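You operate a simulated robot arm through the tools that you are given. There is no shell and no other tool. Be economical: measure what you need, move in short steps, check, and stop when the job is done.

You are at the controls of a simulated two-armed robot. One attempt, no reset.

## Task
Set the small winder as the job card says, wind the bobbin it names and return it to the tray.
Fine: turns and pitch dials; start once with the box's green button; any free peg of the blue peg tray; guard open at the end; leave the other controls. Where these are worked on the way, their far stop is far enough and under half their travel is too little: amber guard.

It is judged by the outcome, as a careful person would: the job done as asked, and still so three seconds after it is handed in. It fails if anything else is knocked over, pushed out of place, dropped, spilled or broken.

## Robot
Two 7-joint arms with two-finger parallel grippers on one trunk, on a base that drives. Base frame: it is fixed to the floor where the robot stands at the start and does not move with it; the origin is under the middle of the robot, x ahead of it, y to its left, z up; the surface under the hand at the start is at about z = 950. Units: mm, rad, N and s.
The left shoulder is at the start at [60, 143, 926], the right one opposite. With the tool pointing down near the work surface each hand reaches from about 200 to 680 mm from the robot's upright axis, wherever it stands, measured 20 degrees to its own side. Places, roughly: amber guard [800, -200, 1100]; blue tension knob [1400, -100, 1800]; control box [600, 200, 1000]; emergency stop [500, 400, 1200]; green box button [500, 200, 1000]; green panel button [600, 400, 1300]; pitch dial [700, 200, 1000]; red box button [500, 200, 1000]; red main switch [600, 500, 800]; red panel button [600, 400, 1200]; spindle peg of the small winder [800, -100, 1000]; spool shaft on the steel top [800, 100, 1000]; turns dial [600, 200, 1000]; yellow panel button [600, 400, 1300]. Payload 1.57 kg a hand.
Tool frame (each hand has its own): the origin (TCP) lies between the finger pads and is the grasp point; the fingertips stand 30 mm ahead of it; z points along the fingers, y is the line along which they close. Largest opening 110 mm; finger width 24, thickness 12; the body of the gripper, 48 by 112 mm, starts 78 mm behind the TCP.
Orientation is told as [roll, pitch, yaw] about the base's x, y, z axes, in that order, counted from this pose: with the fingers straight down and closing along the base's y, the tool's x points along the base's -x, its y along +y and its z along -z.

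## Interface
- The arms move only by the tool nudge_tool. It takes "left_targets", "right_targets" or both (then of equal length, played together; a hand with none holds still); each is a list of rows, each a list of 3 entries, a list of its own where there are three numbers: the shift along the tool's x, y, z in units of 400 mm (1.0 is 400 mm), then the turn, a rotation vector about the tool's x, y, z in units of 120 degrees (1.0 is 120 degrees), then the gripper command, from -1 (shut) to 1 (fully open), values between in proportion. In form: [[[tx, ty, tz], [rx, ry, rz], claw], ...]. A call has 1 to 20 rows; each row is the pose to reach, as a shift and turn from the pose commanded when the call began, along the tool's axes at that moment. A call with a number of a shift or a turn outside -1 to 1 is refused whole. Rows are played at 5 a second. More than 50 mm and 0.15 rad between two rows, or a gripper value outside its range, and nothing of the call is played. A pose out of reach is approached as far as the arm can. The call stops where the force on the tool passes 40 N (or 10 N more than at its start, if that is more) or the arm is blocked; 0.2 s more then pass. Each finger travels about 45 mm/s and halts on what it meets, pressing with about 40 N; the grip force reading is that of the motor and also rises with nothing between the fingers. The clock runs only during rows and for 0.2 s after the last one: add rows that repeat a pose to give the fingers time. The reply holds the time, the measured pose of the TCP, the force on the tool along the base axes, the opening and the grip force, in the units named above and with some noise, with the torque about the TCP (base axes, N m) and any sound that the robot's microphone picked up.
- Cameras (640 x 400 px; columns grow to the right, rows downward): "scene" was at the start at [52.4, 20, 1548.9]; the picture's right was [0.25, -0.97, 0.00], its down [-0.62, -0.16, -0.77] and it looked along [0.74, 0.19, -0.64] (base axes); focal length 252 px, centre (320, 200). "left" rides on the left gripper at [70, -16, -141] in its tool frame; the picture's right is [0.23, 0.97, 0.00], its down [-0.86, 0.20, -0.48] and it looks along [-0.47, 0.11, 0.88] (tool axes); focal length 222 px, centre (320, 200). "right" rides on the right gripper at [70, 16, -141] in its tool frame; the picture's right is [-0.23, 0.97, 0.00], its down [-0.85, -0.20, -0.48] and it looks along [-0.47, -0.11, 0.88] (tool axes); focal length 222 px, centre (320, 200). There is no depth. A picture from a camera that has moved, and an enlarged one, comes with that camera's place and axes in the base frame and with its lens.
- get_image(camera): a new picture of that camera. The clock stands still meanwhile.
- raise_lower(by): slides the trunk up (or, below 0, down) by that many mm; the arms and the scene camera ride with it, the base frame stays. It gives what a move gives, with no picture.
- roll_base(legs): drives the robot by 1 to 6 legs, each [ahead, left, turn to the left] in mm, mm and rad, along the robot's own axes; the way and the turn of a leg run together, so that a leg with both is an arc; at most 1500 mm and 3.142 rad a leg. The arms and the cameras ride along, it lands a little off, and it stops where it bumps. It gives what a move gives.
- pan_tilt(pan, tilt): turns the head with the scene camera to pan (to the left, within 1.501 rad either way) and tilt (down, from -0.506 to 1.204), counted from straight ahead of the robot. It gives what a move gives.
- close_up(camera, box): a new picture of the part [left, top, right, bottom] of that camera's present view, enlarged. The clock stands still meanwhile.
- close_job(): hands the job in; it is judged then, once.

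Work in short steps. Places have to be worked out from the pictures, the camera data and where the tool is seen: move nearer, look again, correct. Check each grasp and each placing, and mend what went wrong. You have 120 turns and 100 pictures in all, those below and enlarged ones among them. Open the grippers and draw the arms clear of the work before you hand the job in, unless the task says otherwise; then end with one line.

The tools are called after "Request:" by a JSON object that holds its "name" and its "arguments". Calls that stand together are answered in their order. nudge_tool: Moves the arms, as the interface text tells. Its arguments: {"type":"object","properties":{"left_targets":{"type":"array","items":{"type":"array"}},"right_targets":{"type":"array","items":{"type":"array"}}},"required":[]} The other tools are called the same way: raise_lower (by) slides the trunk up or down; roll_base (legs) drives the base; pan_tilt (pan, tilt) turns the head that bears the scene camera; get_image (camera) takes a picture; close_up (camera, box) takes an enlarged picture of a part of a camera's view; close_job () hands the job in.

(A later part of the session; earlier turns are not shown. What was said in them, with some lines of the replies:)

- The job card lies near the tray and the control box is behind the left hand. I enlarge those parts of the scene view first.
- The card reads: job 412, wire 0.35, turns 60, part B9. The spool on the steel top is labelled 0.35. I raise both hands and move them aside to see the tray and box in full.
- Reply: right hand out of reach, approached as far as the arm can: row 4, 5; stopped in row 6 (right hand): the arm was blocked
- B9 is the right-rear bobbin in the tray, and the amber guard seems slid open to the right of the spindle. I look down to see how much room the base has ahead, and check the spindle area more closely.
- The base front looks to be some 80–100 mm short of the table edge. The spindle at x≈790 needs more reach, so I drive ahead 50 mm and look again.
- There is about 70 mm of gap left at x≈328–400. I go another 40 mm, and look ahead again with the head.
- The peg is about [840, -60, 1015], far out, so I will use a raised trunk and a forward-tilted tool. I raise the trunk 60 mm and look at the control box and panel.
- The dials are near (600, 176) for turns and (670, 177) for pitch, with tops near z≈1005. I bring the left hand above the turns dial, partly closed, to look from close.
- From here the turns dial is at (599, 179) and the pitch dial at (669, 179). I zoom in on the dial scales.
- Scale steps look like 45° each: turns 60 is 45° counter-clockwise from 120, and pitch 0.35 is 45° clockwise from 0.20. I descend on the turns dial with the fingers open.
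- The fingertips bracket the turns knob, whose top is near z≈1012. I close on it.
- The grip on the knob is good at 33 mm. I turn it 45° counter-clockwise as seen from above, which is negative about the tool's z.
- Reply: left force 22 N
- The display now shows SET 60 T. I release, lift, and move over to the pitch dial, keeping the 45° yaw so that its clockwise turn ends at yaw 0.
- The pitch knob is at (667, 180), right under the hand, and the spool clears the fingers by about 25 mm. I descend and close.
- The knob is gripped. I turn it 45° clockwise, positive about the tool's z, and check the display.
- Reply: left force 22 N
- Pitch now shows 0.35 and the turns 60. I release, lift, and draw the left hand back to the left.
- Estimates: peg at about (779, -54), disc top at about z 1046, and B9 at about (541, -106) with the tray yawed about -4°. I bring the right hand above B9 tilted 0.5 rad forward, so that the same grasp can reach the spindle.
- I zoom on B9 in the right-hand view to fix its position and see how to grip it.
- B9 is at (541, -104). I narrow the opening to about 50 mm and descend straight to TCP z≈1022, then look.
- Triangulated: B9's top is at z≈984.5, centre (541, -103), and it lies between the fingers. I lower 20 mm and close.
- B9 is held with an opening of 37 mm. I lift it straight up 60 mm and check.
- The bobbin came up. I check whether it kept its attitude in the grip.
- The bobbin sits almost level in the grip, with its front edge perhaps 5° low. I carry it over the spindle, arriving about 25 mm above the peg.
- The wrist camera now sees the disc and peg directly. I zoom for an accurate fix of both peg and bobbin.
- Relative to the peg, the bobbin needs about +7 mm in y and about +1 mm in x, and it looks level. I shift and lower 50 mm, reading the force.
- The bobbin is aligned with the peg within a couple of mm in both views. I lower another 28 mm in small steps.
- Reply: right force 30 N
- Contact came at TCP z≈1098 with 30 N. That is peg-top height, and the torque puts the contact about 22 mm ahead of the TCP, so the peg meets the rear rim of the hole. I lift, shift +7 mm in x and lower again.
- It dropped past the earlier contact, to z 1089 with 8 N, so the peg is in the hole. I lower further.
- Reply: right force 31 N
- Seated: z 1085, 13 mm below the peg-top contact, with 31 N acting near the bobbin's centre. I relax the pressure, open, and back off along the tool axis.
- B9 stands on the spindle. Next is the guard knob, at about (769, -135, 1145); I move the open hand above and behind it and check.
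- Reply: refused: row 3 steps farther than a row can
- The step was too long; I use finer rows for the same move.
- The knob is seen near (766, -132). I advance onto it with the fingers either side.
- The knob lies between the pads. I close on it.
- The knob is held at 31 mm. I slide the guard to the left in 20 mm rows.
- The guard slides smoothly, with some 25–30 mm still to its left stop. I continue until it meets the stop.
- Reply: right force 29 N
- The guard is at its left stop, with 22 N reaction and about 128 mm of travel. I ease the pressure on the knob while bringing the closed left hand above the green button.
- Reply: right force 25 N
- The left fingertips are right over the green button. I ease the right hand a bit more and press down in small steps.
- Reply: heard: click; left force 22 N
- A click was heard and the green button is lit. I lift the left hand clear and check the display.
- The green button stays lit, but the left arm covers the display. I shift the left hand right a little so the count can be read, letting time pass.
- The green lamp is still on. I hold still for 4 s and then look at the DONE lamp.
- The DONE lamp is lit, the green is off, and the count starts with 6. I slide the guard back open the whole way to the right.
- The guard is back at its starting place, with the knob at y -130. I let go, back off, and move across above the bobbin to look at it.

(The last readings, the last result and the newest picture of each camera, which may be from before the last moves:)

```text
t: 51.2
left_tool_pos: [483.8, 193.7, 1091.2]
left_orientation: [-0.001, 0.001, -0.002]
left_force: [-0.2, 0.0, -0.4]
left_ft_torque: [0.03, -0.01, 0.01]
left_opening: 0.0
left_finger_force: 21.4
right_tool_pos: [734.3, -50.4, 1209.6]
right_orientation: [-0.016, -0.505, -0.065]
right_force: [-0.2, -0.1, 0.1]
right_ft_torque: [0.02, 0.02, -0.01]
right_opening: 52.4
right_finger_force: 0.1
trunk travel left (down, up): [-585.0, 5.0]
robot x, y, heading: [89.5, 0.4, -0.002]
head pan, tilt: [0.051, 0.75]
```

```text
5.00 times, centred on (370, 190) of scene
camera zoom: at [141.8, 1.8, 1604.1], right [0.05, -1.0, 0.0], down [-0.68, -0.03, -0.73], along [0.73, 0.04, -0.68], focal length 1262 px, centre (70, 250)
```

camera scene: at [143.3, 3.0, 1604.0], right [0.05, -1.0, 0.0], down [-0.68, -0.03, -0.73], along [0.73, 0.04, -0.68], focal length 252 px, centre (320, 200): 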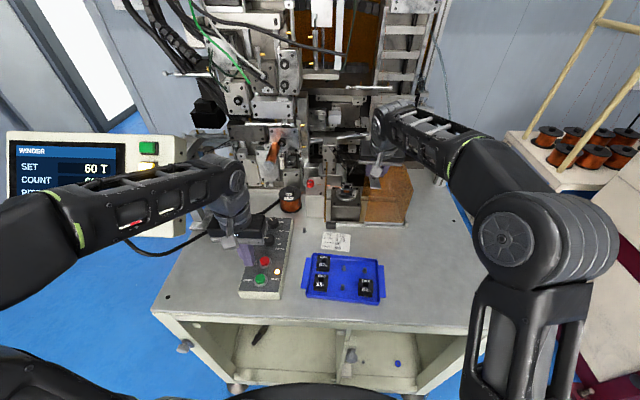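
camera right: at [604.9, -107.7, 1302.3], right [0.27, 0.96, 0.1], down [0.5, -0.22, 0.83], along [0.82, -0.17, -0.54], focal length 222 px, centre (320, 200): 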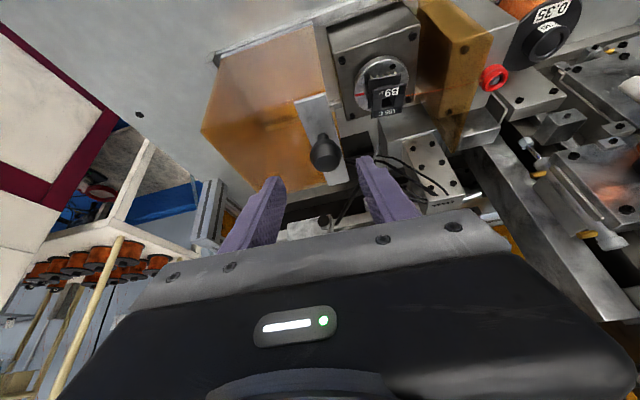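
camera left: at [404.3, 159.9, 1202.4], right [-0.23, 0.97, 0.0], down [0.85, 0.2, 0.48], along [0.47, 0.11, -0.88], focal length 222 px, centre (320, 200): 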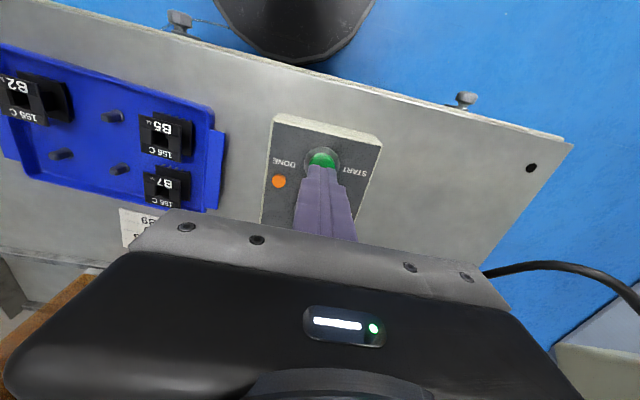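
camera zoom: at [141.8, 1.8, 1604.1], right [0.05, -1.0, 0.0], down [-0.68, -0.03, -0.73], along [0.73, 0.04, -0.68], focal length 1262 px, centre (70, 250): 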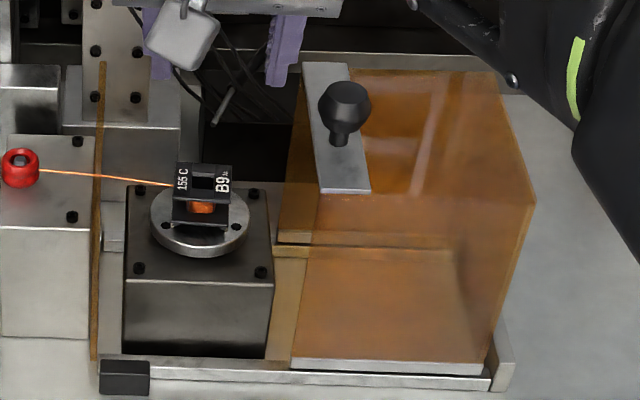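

The bobbin is wound but has stopped turned by about 90°, with the B9 side to -y. I look closer before choosing the grip.

Request:
{"name": "close_up", "arguments": {"camera": "right", "box": [290, 70, 350, 150]}}

Request:
{"name": "close_up", "arguments": {"camera": "scene", "box": [340, 165, 370, 195]}}

```text
5.00 times, centred on (320, 110) of right
camera zoom: at [606.0, -23.5, 1300.2], right [0.27, 0.96, 0.1], down [0.5, -0.23, 0.83], along [0.82, -0.17, -0.54], focal length 1111 px, centre (320, 650)
```

zoom: 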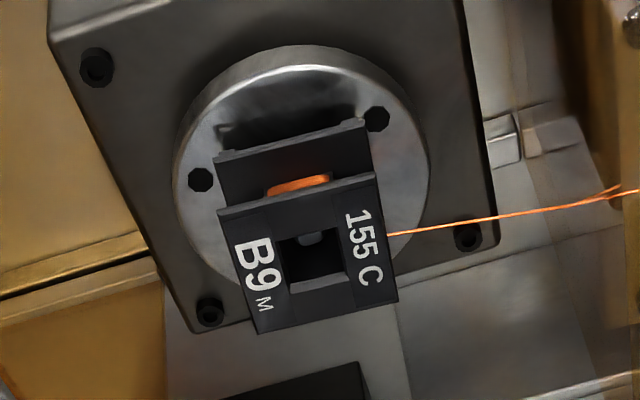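

```text
13.33 times, centred on (355, 180) of scene
camera zoom: at [141.8, 1.8, 1604.1], right [0.05, -1.0, 0.0], down [-0.68, -0.03, -0.73], along [0.73, 0.04, -0.68], focal length 3367 px, centre (-147, 467)
```

zoom: 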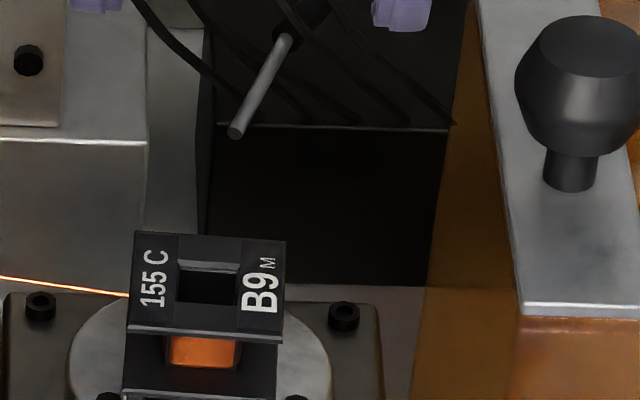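

The flanges are of equal width across y, about 38 mm, so the same grip works. I descend to the pose I released it from.

Request:
{"name": "nudge_tool", "arguments": {"right_targets": [[[0.016, 0.002, 0.085], [0, 0, 0], -0.05], [[0.032, 0.004, 0.17], [0, 0, 0], -0.05], [[0.045, 0.005, 0.24], [0, 0, 0], -0.05], [[0.053, 0.006, 0.28], [0, 0, 0], -0.05], [[0.0605, 0.006, 0.3165], [0, 0, 0], -0.05], [[0.0605, 0.006, 0.3165], [0, 0, 0], -0.05]]}}

Request:
{"name": "close_up", "arguments": {"camera": "right", "box": [240, 100, 400, 220]}}

```text
t: 52.6
left_tool_pos: [484.1, 194.4, 1091.6]
left_orientation: [0.0, 0.0, -0.002]
left_force: [0.8, -0.1, 0.6]
left_ft_torque: [0.0, -0.04, 0.01]
left_opening: 0.1
left_finger_force: 21.3
right_tool_pos: [775.7, -53.2, 1086.5]
right_orientation: [-0.016, -0.503, -0.065]
right_force: [0.2, -0.7, 0.4]
right_ft_torque: [0.01, 0.0, 0.03]
right_opening: 52.3
right_finger_force: 0.1
trunk travel left (down, up): [-585.0, 5.0]
robot x, y, heading: [86.8, 2.4, 0.006]
head pan, tilt: [0.051, 0.75]
```

```text
3.33 times, centred on (320, 160) of right
camera zoom: at [647.1, -26.7, 1177.9], right [0.27, 0.96, 0.1], down [0.5, -0.23, 0.83], along [0.82, -0.17, -0.54], focal length 740 px, centre (320, 333)
```

zoom: 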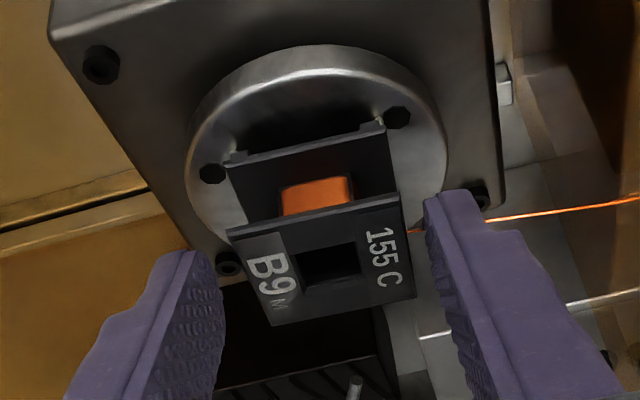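

The bobbin is between the pads. I shift 1.5 mm to +y and close.

Request:
{"name": "nudge_tool", "arguments": {"right_targets": [[[0, 0.004, 0], [0, 0, 0], -0.05], [[0, 0.004, 0], [0, 0, 0], -0.5], [[0, 0.004, 0], [0, 0, 0], -0.5], [[0, 0.004, 0], [0, 0, 0], -0.5], [[0, 0.004, 0], [0, 0, 0], -0.5]]}}

Request:
{"name": "close_up", "arguments": {"camera": "right", "box": [240, 100, 400, 220]}}

```text
t: 53.8
left_tool_pos: [484.9, 194.8, 1092.3]
left_orientation: [0.0, -0.001, -0.001]
left_force: [0.1, 0.9, 0.8]
left_ft_torque: [-0.01, -0.02, -0.03]
left_opening: 0.0
left_finger_force: 21.1
right_tool_pos: [777.0, -51.6, 1087.4]
right_orientation: [-0.017, -0.504, -0.063]
right_force: [-0.1, 0.7, 0.6]
right_ft_torque: [0.06, 0.02, 0.01]
right_opening: 36.5
right_finger_force: 39.7
trunk travel left (down, up): [-585.0, 5.0]
robot x, y, heading: [87.3, -1.0, 0.001]
head pan, tilt: [0.051, 0.75]
```

```text
3.33 times, centred on (320, 160) of right
camera zoom: at [647.1, -24.5, 1177.9], right [0.27, 0.96, 0.1], down [0.5, -0.22, 0.83], along [0.82, -0.17, -0.54], focal length 740 px, centre (320, 333)
```

zoom: 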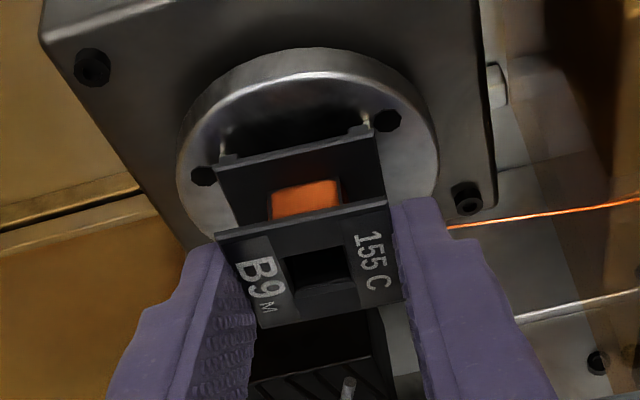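

B9 is gripped at 36.5 mm. I lift it straight off the peg.

Request:
{"name": "nudge_tool", "arguments": {"right_targets": [[[-0.012, 0, -0.022], [0, 0, 0], -0.5], [[-0.024, 0, -0.044], [0, 0, 0], -0.5], [[-0.042, 0, -0.077], [0, 0, 0], -0.5], [[-0.072, 0, -0.13], [0, 0, 0], -0.5], [[-0.072, 0, -0.13], [0, 0, 0], -0.5]]}}

Request:
{"name": "close_up", "arguments": {"camera": "right", "box": [240, 80, 400, 220]}}

```text
t: 55.0
left_tool_pos: [484.4, 194.6, 1091.0]
left_orientation: [0.0, -0.001, -0.001]
left_force: [0.0, 0.6, 0.2]
left_ft_torque: [0.01, -0.01, 0.01]
left_opening: 0.3
left_finger_force: 21.3
right_tool_pos: [775.2, -51.2, 1147.7]
right_orientation: [-0.014, -0.505, -0.064]
right_force: [0.1, -0.4, -0.4]
right_ft_torque: [-0.03, 0.0, -0.01]
right_opening: 35.9
right_finger_force: 39.7
trunk travel left (down, up): [-585.0, 5.0]
robot x, y, heading: [91.0, 0.8, 0.001]
head pan, tilt: [0.051, 0.75]
```

```text
2.86 times, centred on (320, 150) of right
camera zoom: at [647.2, -23.6, 1237.5], right [0.27, 0.96, 0.1], down [0.5, -0.23, 0.83], along [0.82, -0.17, -0.54], focal length 635 px, centre (320, 343)
```

zoom: 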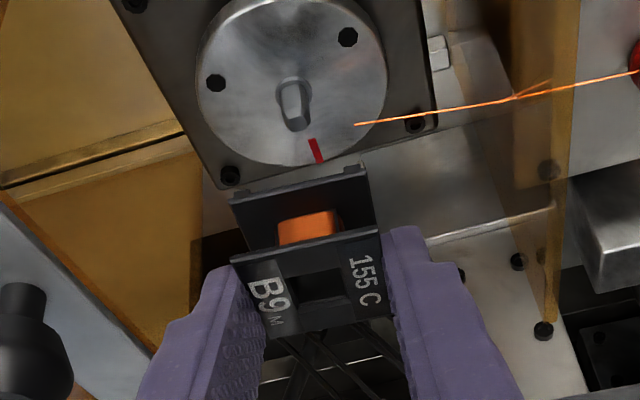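

It is free, with the grip unchanged. I carry it back above its old peg, the free right-rear one.

Request:
{"name": "nudge_tool", "arguments": {"right_targets": [[[0.086, -0.03, -0.0475], [0, 0, 0], -0.5], [[0.172, -0.059, -0.095], [0, 0, 0], -0.5], [[0.258, -0.088, -0.1425], [0, 0, 0], -0.5], [[0.345, -0.118, -0.19], [0, 0, 0], -0.5], [[0.431, -0.147, -0.2375], [0, 0, 0], -0.5], [[0.517, -0.177, -0.285], [0, 0, 0], -0.5], [[0.517, -0.177, -0.285], [0, 0, 0], -0.5]]}}

Request:
{"name": "get_image", "arguments": {"camera": "right"}}

```text
t: 56.6
left_tool_pos: [485.4, 195.4, 1090.7]
left_orientation: [0.001, 0.0, -0.002]
left_force: [0.1, -0.4, 0.1]
left_ft_torque: [0.03, 0.02, -0.01]
left_opening: 0.0
left_finger_force: 21.8
right_tool_pos: [534.7, -103.9, 1147.3]
right_orientation: [-0.016, -0.505, -0.064]
right_force: [0.1, 0.3, -0.5]
right_ft_torque: [-0.02, 0.0, -0.01]
right_opening: 36.0
right_finger_force: 40.0
trunk travel left (down, up): [-585.0, 5.0]
robot x, y, heading: [94.2, -2.2, 0.004]
head pan, tilt: [0.051, 0.75]
```

```text
24 pictures are left
camera right: at [405.4, -76.6, 1237.9], right [0.27, 0.96, 0.1], down [0.5, -0.22, 0.83], along [0.82, -0.18, -0.54], focal length 222 px, centre (320, 200)
```

right: 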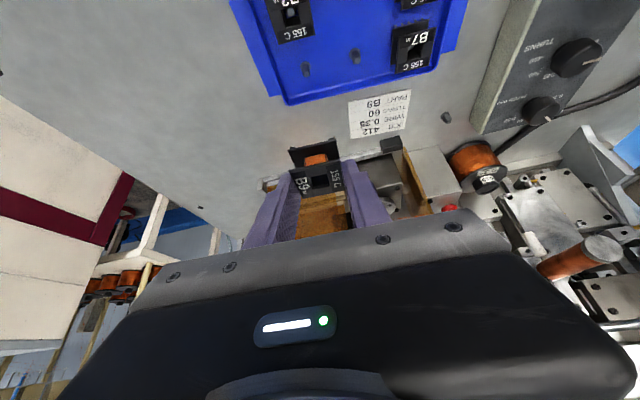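

The peg is seen at about (537, -102), directly below the held bobbin. I descend 100 mm and check the alignment.

Request:
{"name": "nudge_tool", "arguments": {"right_targets": [[[0.041, 0, 0.0745], [0, 0, 0], -0.5], [[0.082, 0, 0.149], [0, 0, 0], -0.5], [[0.123, 0, 0.2235], [0, 0, 0], -0.5], [[0.123, 0, 0.2235], [0, 0, 0], -0.5]]}}

Request:
{"name": "close_up", "arguments": {"camera": "right", "box": [240, 70, 400, 200]}}

Request:
{"name": "close_up", "arguments": {"camera": "scene", "box": [320, 220, 420, 300]}}

```text
t: 57.6
left_tool_pos: [483.6, 194.3, 1091.3]
left_orientation: [0.0, 0.001, -0.001]
left_force: [-0.7, 0.3, -0.4]
left_ft_torque: [0.0, -0.01, 0.05]
left_opening: 0.1
left_finger_force: 21.1
right_tool_pos: [533.7, -105.4, 1044.7]
right_orientation: [-0.016, -0.503, -0.063]
right_force: [-0.3, 0.0, -0.1]
right_ft_torque: [0.03, -0.01, -0.02]
right_opening: 36.3
right_finger_force: 40.6
trunk travel left (down, up): [-585.0, 5.0]
robot x, y, heading: [89.8, 1.9, 0.001]
head pan, tilt: [0.051, 0.75]
```

```text
3.08 times, centred on (320, 135) of right
camera zoom: at [405.3, -78.8, 1135.2], right [0.27, 0.96, 0.1], down [0.5, -0.22, 0.83], along [0.82, -0.17, -0.54], focal length 684 px, centre (320, 400)
```

zoom: 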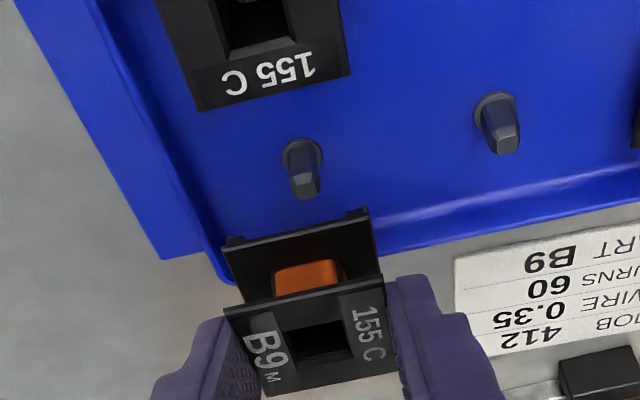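

```text
5.00 times, centred on (370, 260) of scene
camera zoom: at [141.6, 2.2, 1604.1], right [0.05, -1.0, 0.0], down [-0.68, -0.03, -0.73], along [0.73, 0.04, -0.68], focal length 1262 px, centre (70, -100)
```

zoom: 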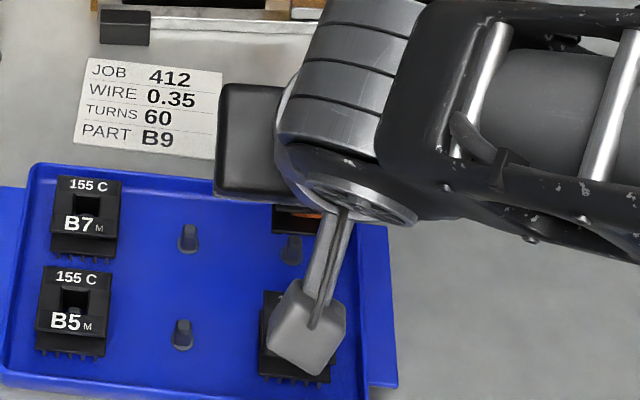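

Allowing for the camera bias I saw at the spindle, the hole and peg are lined up within about 2 mm. I lower in small steps.

Request:
{"name": "nudge_tool", "arguments": {"right_targets": [[[0.014, 0.003, 0.028], [0, 0, 0], -0.5], [[0.028, 0.003, 0.056], [0, 0, 0], -0.5], [[0.036, 0.003, 0.07], [0, 0, 0], -0.5], [[0.0425, 0.003, 0.082], [0, 0, 0], -0.5], [[0.0425, 0.003, 0.082], [0, 0, 0], -0.5]]}}

Request:
{"name": "close_up", "arguments": {"camera": "right", "box": [240, 70, 400, 200]}}

```text
t: 58.8
left_tool_pos: [484.9, 192.7, 1091.2]
left_orientation: [0.0, 0.0, -0.001]
left_force: [-0.5, -0.8, -0.3]
left_ft_torque: [0.0, 0.01, -0.02]
left_opening: 0.0
left_finger_force: 21.3
right_tool_pos: [535.2, -104.6, 1006.8]
right_orientation: [-0.014, -0.504, -0.064]
right_force: [-0.2, 0.0, -0.3]
right_ft_torque: [0.03, -0.02, 0.01]
right_opening: 36.0
right_finger_force: 40.2
trunk travel left (down, up): [-585.0, 5.0]
robot x, y, heading: [91.1, -1.0, 0.001]
head pan, tilt: [0.051, 0.75]
```

```text
3.08 times, centred on (320, 135) of right
camera zoom: at [407.1, -77.9, 1098.0], right [0.27, 0.96, 0.1], down [0.5, -0.22, 0.83], along [0.82, -0.17, -0.54], focal length 684 px, centre (320, 400)
```

zoom: 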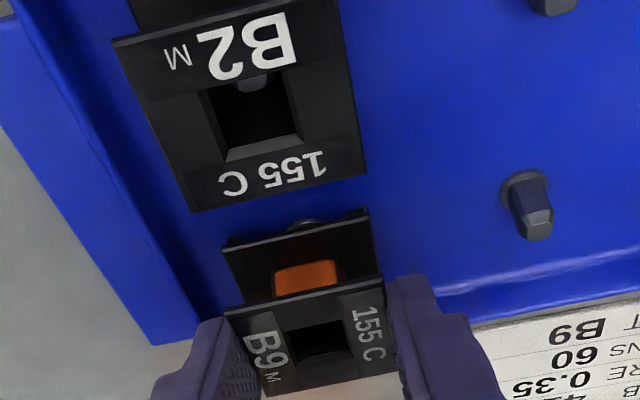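

No contact force at z 1006.8, so the peg is entering the hole. I lower the last few mm gently.

Request:
{"name": "nudge_tool", "arguments": {"right_targets": [[[0.0024, 0, 0.0044], [0, 0, 0], -0.5], [[0.0042, 0, 0.0077], [0, 0, 0], -0.5], [[0.0055, 0, 0.01], [0, 0, 0], -0.5], [[0.0055, 0, 0.01], [0, 0, 0], -0.5]]}}

```text
t: 59.8
left_tool_pos: [484.9, 193.4, 1090.8]
left_orientation: [0.0, 0.0, -0.001]
left_force: [-0.5, 0.8, -0.8]
left_ft_torque: [-0.01, 0.01, -0.06]
left_opening: 0.0
left_finger_force: 21.0
right_tool_pos: [535.9, -105.6, 1002.3]
right_orientation: [-0.015, -0.504, -0.062]
right_force: [0.2, -0.4, -0.5]
right_ft_torque: [0.01, 0.02, 0.03]
right_opening: 36.1
right_finger_force: 40.0
trunk travel left (down, up): [-585.0, 5.0]
robot x, y, heading: [90.5, 2.5, -0.003]
head pan, tilt: [0.051, 0.75]
```

Still no contact. I continue 4 mm more.

Request:
{"name": "nudge_tool", "arguments": {"right_targets": [[[0.0012, 0, 0.0022], [0, 0, 0], -0.5], [[0.0024, 0, 0.0044], [0, 0, 0], -0.5], [[0.0036, 0, 0.0066], [0, 0, 0], -0.5], [[0.0048, 0, 0.0088], [0, 0, 0], -0.5]]}}

Request:
{"name": "close_up", "arguments": {"camera": "right", "box": [240, 70, 400, 200]}}

```text
t: 60.8
left_tool_pos: [484.0, 194.4, 1091.9]
left_orientation: [0.0, -0.001, -0.002]
left_force: [0.4, 0.0, 0.6]
left_ft_torque: [0.02, 0.0, -0.01]
left_opening: 0.2
left_finger_force: 21.4
right_tool_pos: [535.8, -106.0, 999.1]
right_orientation: [-0.015, -0.505, -0.063]
right_force: [-0.1, -0.1, -0.4]
right_ft_torque: [0.01, 0.0, -0.01]
right_opening: 36.1
right_finger_force: 39.8
trunk travel left (down, up): [-585.0, 5.0]
robot x, y, heading: [90.9, 0.3, 0.001]
head pan, tilt: [0.051, 0.75]
```

```text
3.08 times, centred on (320, 135) of right
camera zoom: at [407.2, -78.2, 1090.2], right [0.27, 0.96, 0.1], down [0.5, -0.22, 0.83], along [0.82, -0.17, -0.54], focal length 684 px, centre (320, 400)
```

zoom: 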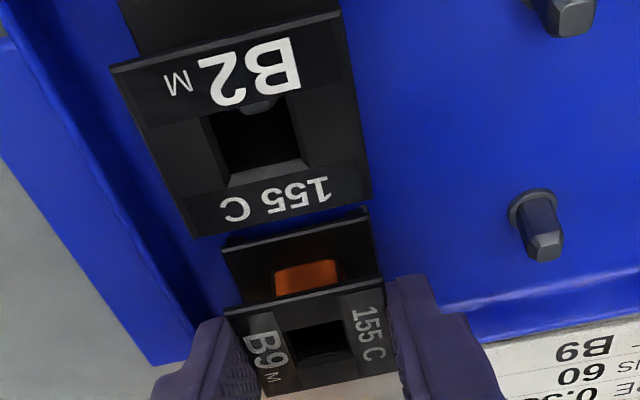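

No contact yet; the bobbin may have slipped upward in the first grip when I pressed it on the spindle. I continue in 1 mm rows, watching the force.

Request:
{"name": "nudge_tool", "arguments": {"right_targets": [[[0.0012, 0, 0.0022], [0, 0, 0], -0.5], [[0.0024, 0, 0.0044], [0, 0, 0], -0.5], [[0.0036, 0, 0.0066], [0, 0, 0], -0.5], [[0.0048, 0, 0.0088], [0, 0, 0], -0.5]]}}

Request:
{"name": "close_up", "arguments": {"camera": "scene", "box": [320, 220, 420, 300]}}

```text
t: 61.8
left_tool_pos: [484.4, 194.1, 1092.3]
left_orientation: [-0.001, -0.003, -0.002]
left_force: [-0.4, -0.2, -0.2]
left_ft_torque: [0.03, -0.02, 0.01]
left_opening: 0.1
left_finger_force: 21.5
right_tool_pos: [536.1, -104.8, 998.9]
right_orientation: [-0.016, -0.512, -0.065]
right_force: [0.0, -3.4, 29.1]
right_ft_torque: [0.0, -0.07, -0.04]
right_opening: 36.2
right_finger_force: 39.9
trunk travel left (down, up): [-585.0, 5.0]
robot x, y, heading: [87.9, 2.9, -0.003]
head pan, tilt: [0.051, 0.75]
```

```text
5.00 times, centred on (370, 260) of scene
camera zoom: at [139.7, 2.3, 1604.6], right [0.05, -1.0, 0.0], down [-0.68, -0.03, -0.73], along [0.73, 0.04, -0.68], focal length 1262 px, centre (70, -100)
```

zoom: 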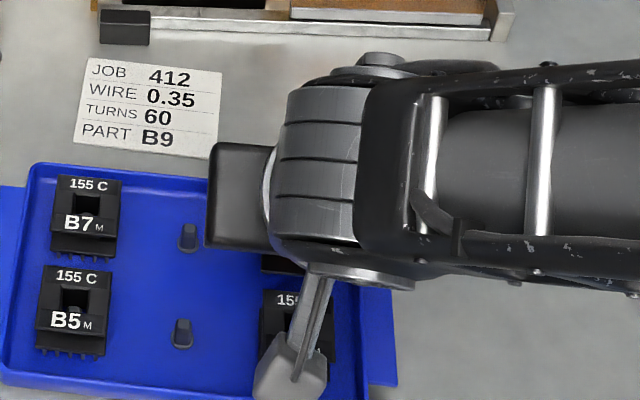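

Contact at z 999 with the load centred, and the hole's top works out to z≈985, the same as when it was seated originally. I ease off, open a little, and rise straight up.

Request:
{"name": "nudge_tool", "arguments": {"right_targets": [[[-0.0036, 0, -0.0066], [0, 0, 0], -0.5], [[-0.0036, 0, -0.0066], [0, 0, 0], -0.2], [[-0.0036, 0, -0.0066], [0, 0, 0], -0.15], [[-0.0036, 0, -0.0066], [0, 0, 0], -0.15], [[-0.015, 0, -0.028], [0, 0, 0], -0.15], [[-0.04, 0, -0.075], [0, 0, 0], -0.15], [[-0.08, 0, -0.15], [0, 0, 0], -0.1], [[-0.12, 0, -0.22], [0, 0, 0], -0.1]]}}

Request:
{"name": "get_image", "arguments": {"camera": "right"}}

Request:
{"name": "close_up", "arguments": {"camera": "right", "box": [240, 0, 440, 140]}}

```text
t: 63.6
left_tool_pos: [485.0, 195.1, 1090.7]
left_orientation: [0.001, -0.001, -0.002]
left_force: [0.0, -0.4, -0.1]
left_ft_torque: [-0.03, -0.01, 0.0]
left_opening: 0.2
left_finger_force: 21.6
right_tool_pos: [534.5, -103.1, 1096.9]
right_orientation: [-0.015, -0.505, -0.063]
right_force: [-0.5, 0.8, 0.1]
right_ft_torque: [0.02, 0.0, -0.01]
right_opening: 49.4
right_finger_force: 0.1
trunk travel left (down, up): [-585.0, 5.0]
robot x, y, heading: [89.9, -1.1, 0.001]
head pan, tilt: [0.051, 0.75]
```

```text
18 pictures are left
camera right: at [406.1, -76.5, 1187.0], right [0.27, 0.96, 0.1], down [0.5, -0.22, 0.83], along [0.82, -0.17, -0.54], focal length 222 px, centre (320, 200)
```

right: 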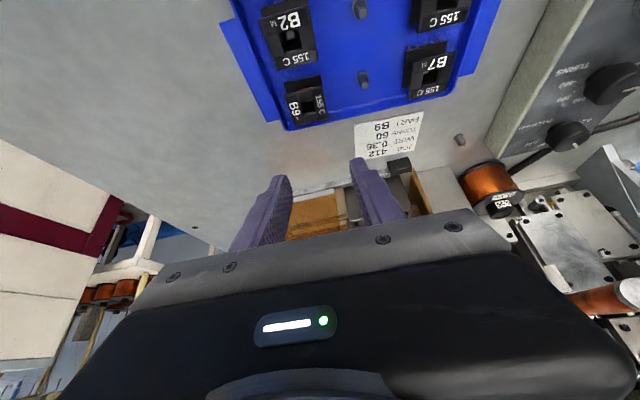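

```text
2.86 times, centred on (340, 70) of right
camera zoom: at [406.1, -76.5, 1187.0], right [0.27, 0.96, 0.1], down [0.5, -0.22, 0.83], along [0.82, -0.17, -0.54], focal length 635 px, centre (263, 571)
```

zoom: 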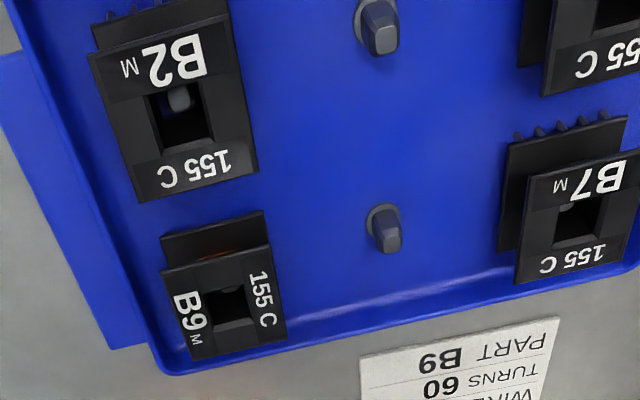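

B9 sits on its peg. I draw both hands clear and check with the scene camera.

Request:
{"name": "nudge_tool", "arguments": {"left_targets": [[[0, 0.05, -0.05], [0, 0, 0], -0.6], [[0.03, 0.12, -0.08], [0, 0, 0], -0.2], [[0.06, 0.2, -0.1], [0, 0, 0], 0.2], [[0.1, 0.28, -0.1], [0, 0, 0], 0.6], [[0.1, 0.28, -0.1], [0, 0, 0], 1]], "right_targets": [[[0, 0, -0.08], [0, 0, 0], 0], [[0, -0.06, -0.16], [0, 0, 0], 0.3], [[0, -0.15, -0.2], [0, 0, 0], 0.6], [[0, -0.24, -0.22], [0, 0, 0], 1], [[0, -0.3, -0.22], [0, 0, 0], 1]]}}

Request:
{"name": "get_image", "arguments": {"camera": "scene"}}

Request:
{"name": "close_up", "arguments": {"camera": "scene", "box": [300, 235, 390, 305]}}

```text
t: 64.8
left_tool_pos: [444.5, 306.1, 1131.8]
left_orientation: [0.0, -0.001, -0.002]
left_force: [0.1, 0.3, 0.8]
left_ft_torque: [0.01, 0.03, 0.01]
left_opening: 96.4
left_finger_force: 0.1
right_tool_pos: [485.9, -220.4, 1175.2]
right_orientation: [-0.017, -0.504, -0.063]
right_force: [-0.3, 0.3, 0.3]
right_ft_torque: [0.04, -0.03, -0.03]
right_opening: 109.9
right_finger_force: 0.1
trunk travel left (down, up): [-585.0, 5.0]
robot x, y, heading: [91.2, 0.1, 0.002]
head pan, tilt: [0.051, 0.75]
```

```text
16 pictures are left
camera scene: at [142.4, 1.8, 1604.1], right [0.05, -1.0, 0.0], down [-0.68, -0.03, -0.73], along [0.73, 0.04, -0.68], focal length 252 px, centre (320, 200)
```

scene: 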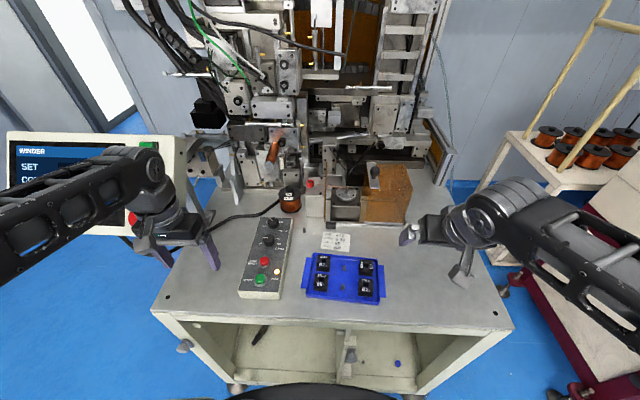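

```text
5.71 times, centred on (345, 270) of scene
camera zoom: at [142.4, 1.8, 1604.1], right [0.05, -1.0, 0.0], down [-0.68, -0.03, -0.73], along [0.73, 0.04, -0.68], focal length 1443 px, centre (177, -200)
```

zoom: 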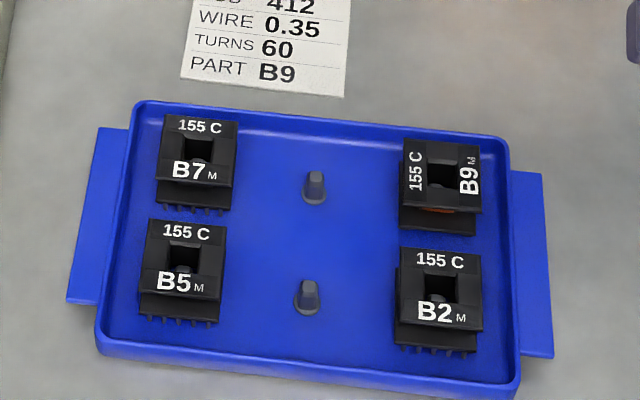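

The tray looks right. One closer look at B9's seat and at the guard before handing in.

Request:
{"name": "close_up", "arguments": {"camera": "scene", "box": [350, 250, 390, 300]}}

Request:
{"name": "close_up", "arguments": {"camera": "scene", "box": [300, 150, 430, 230]}}

Request:
{"name": "close_up", "arguments": {"camera": "scene", "box": [230, 205, 300, 305]}}

```text
8.00 times, centred on (370, 275) of scene
camera zoom: at [142.4, 1.8, 1604.1], right [0.05, -1.0, 0.0], down [-0.68, -0.03, -0.73], along [0.73, 0.04, -0.68], focal length 2020 px, centre (-80, -400)
```

zoom: 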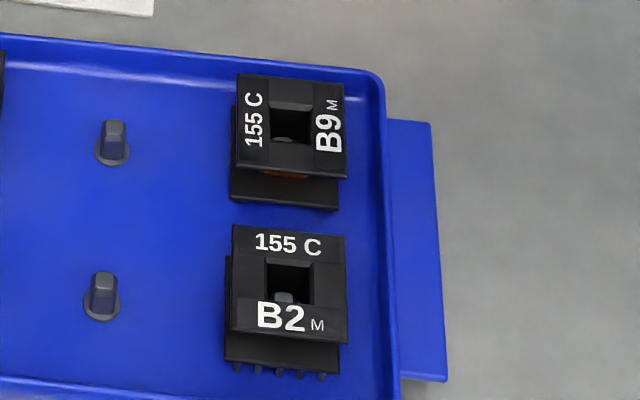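

```text
4.92 times, centred on (365, 190) of scene
camera zoom: at [142.4, 1.8, 1604.1], right [0.05, -1.0, 0.0], down [-0.68, -0.03, -0.73], along [0.73, 0.04, -0.68], focal length 1243 px, centre (98, 249)
```

zoom: 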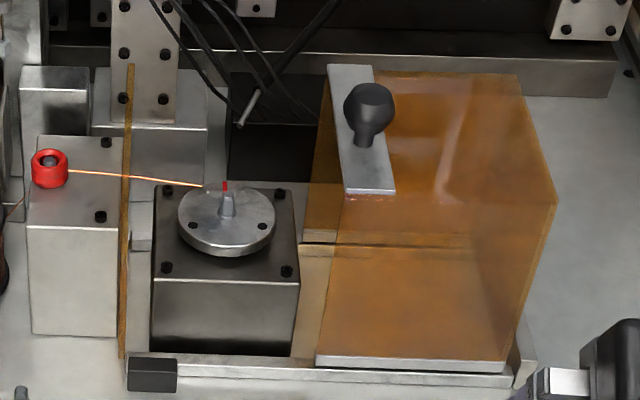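

```text
4.00 times, centred on (265, 255) of scene
camera zoom: at [142.4, 1.8, 1604.1], right [0.05, -1.0, 0.0], down [-0.68, -0.03, -0.73], along [0.73, 0.04, -0.68], focal length 1010 px, centre (540, -20)
```

zoom: 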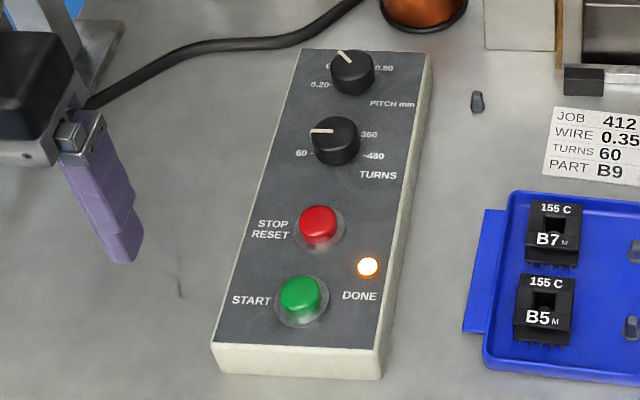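

B9's peg shows in its hole and it lies level. The guard is open, DONE is lit, the dials are set, and both hands are clear, so I hand in.

Request:
{"name": "close_job", "arguments": {}}

```text
The job is handed in.
```

I set the winder to 60 turns and 0.35 mm pitch, wound B9 with a single start, put it back on its own tray peg (turned about 90° from before), and left the guard open.
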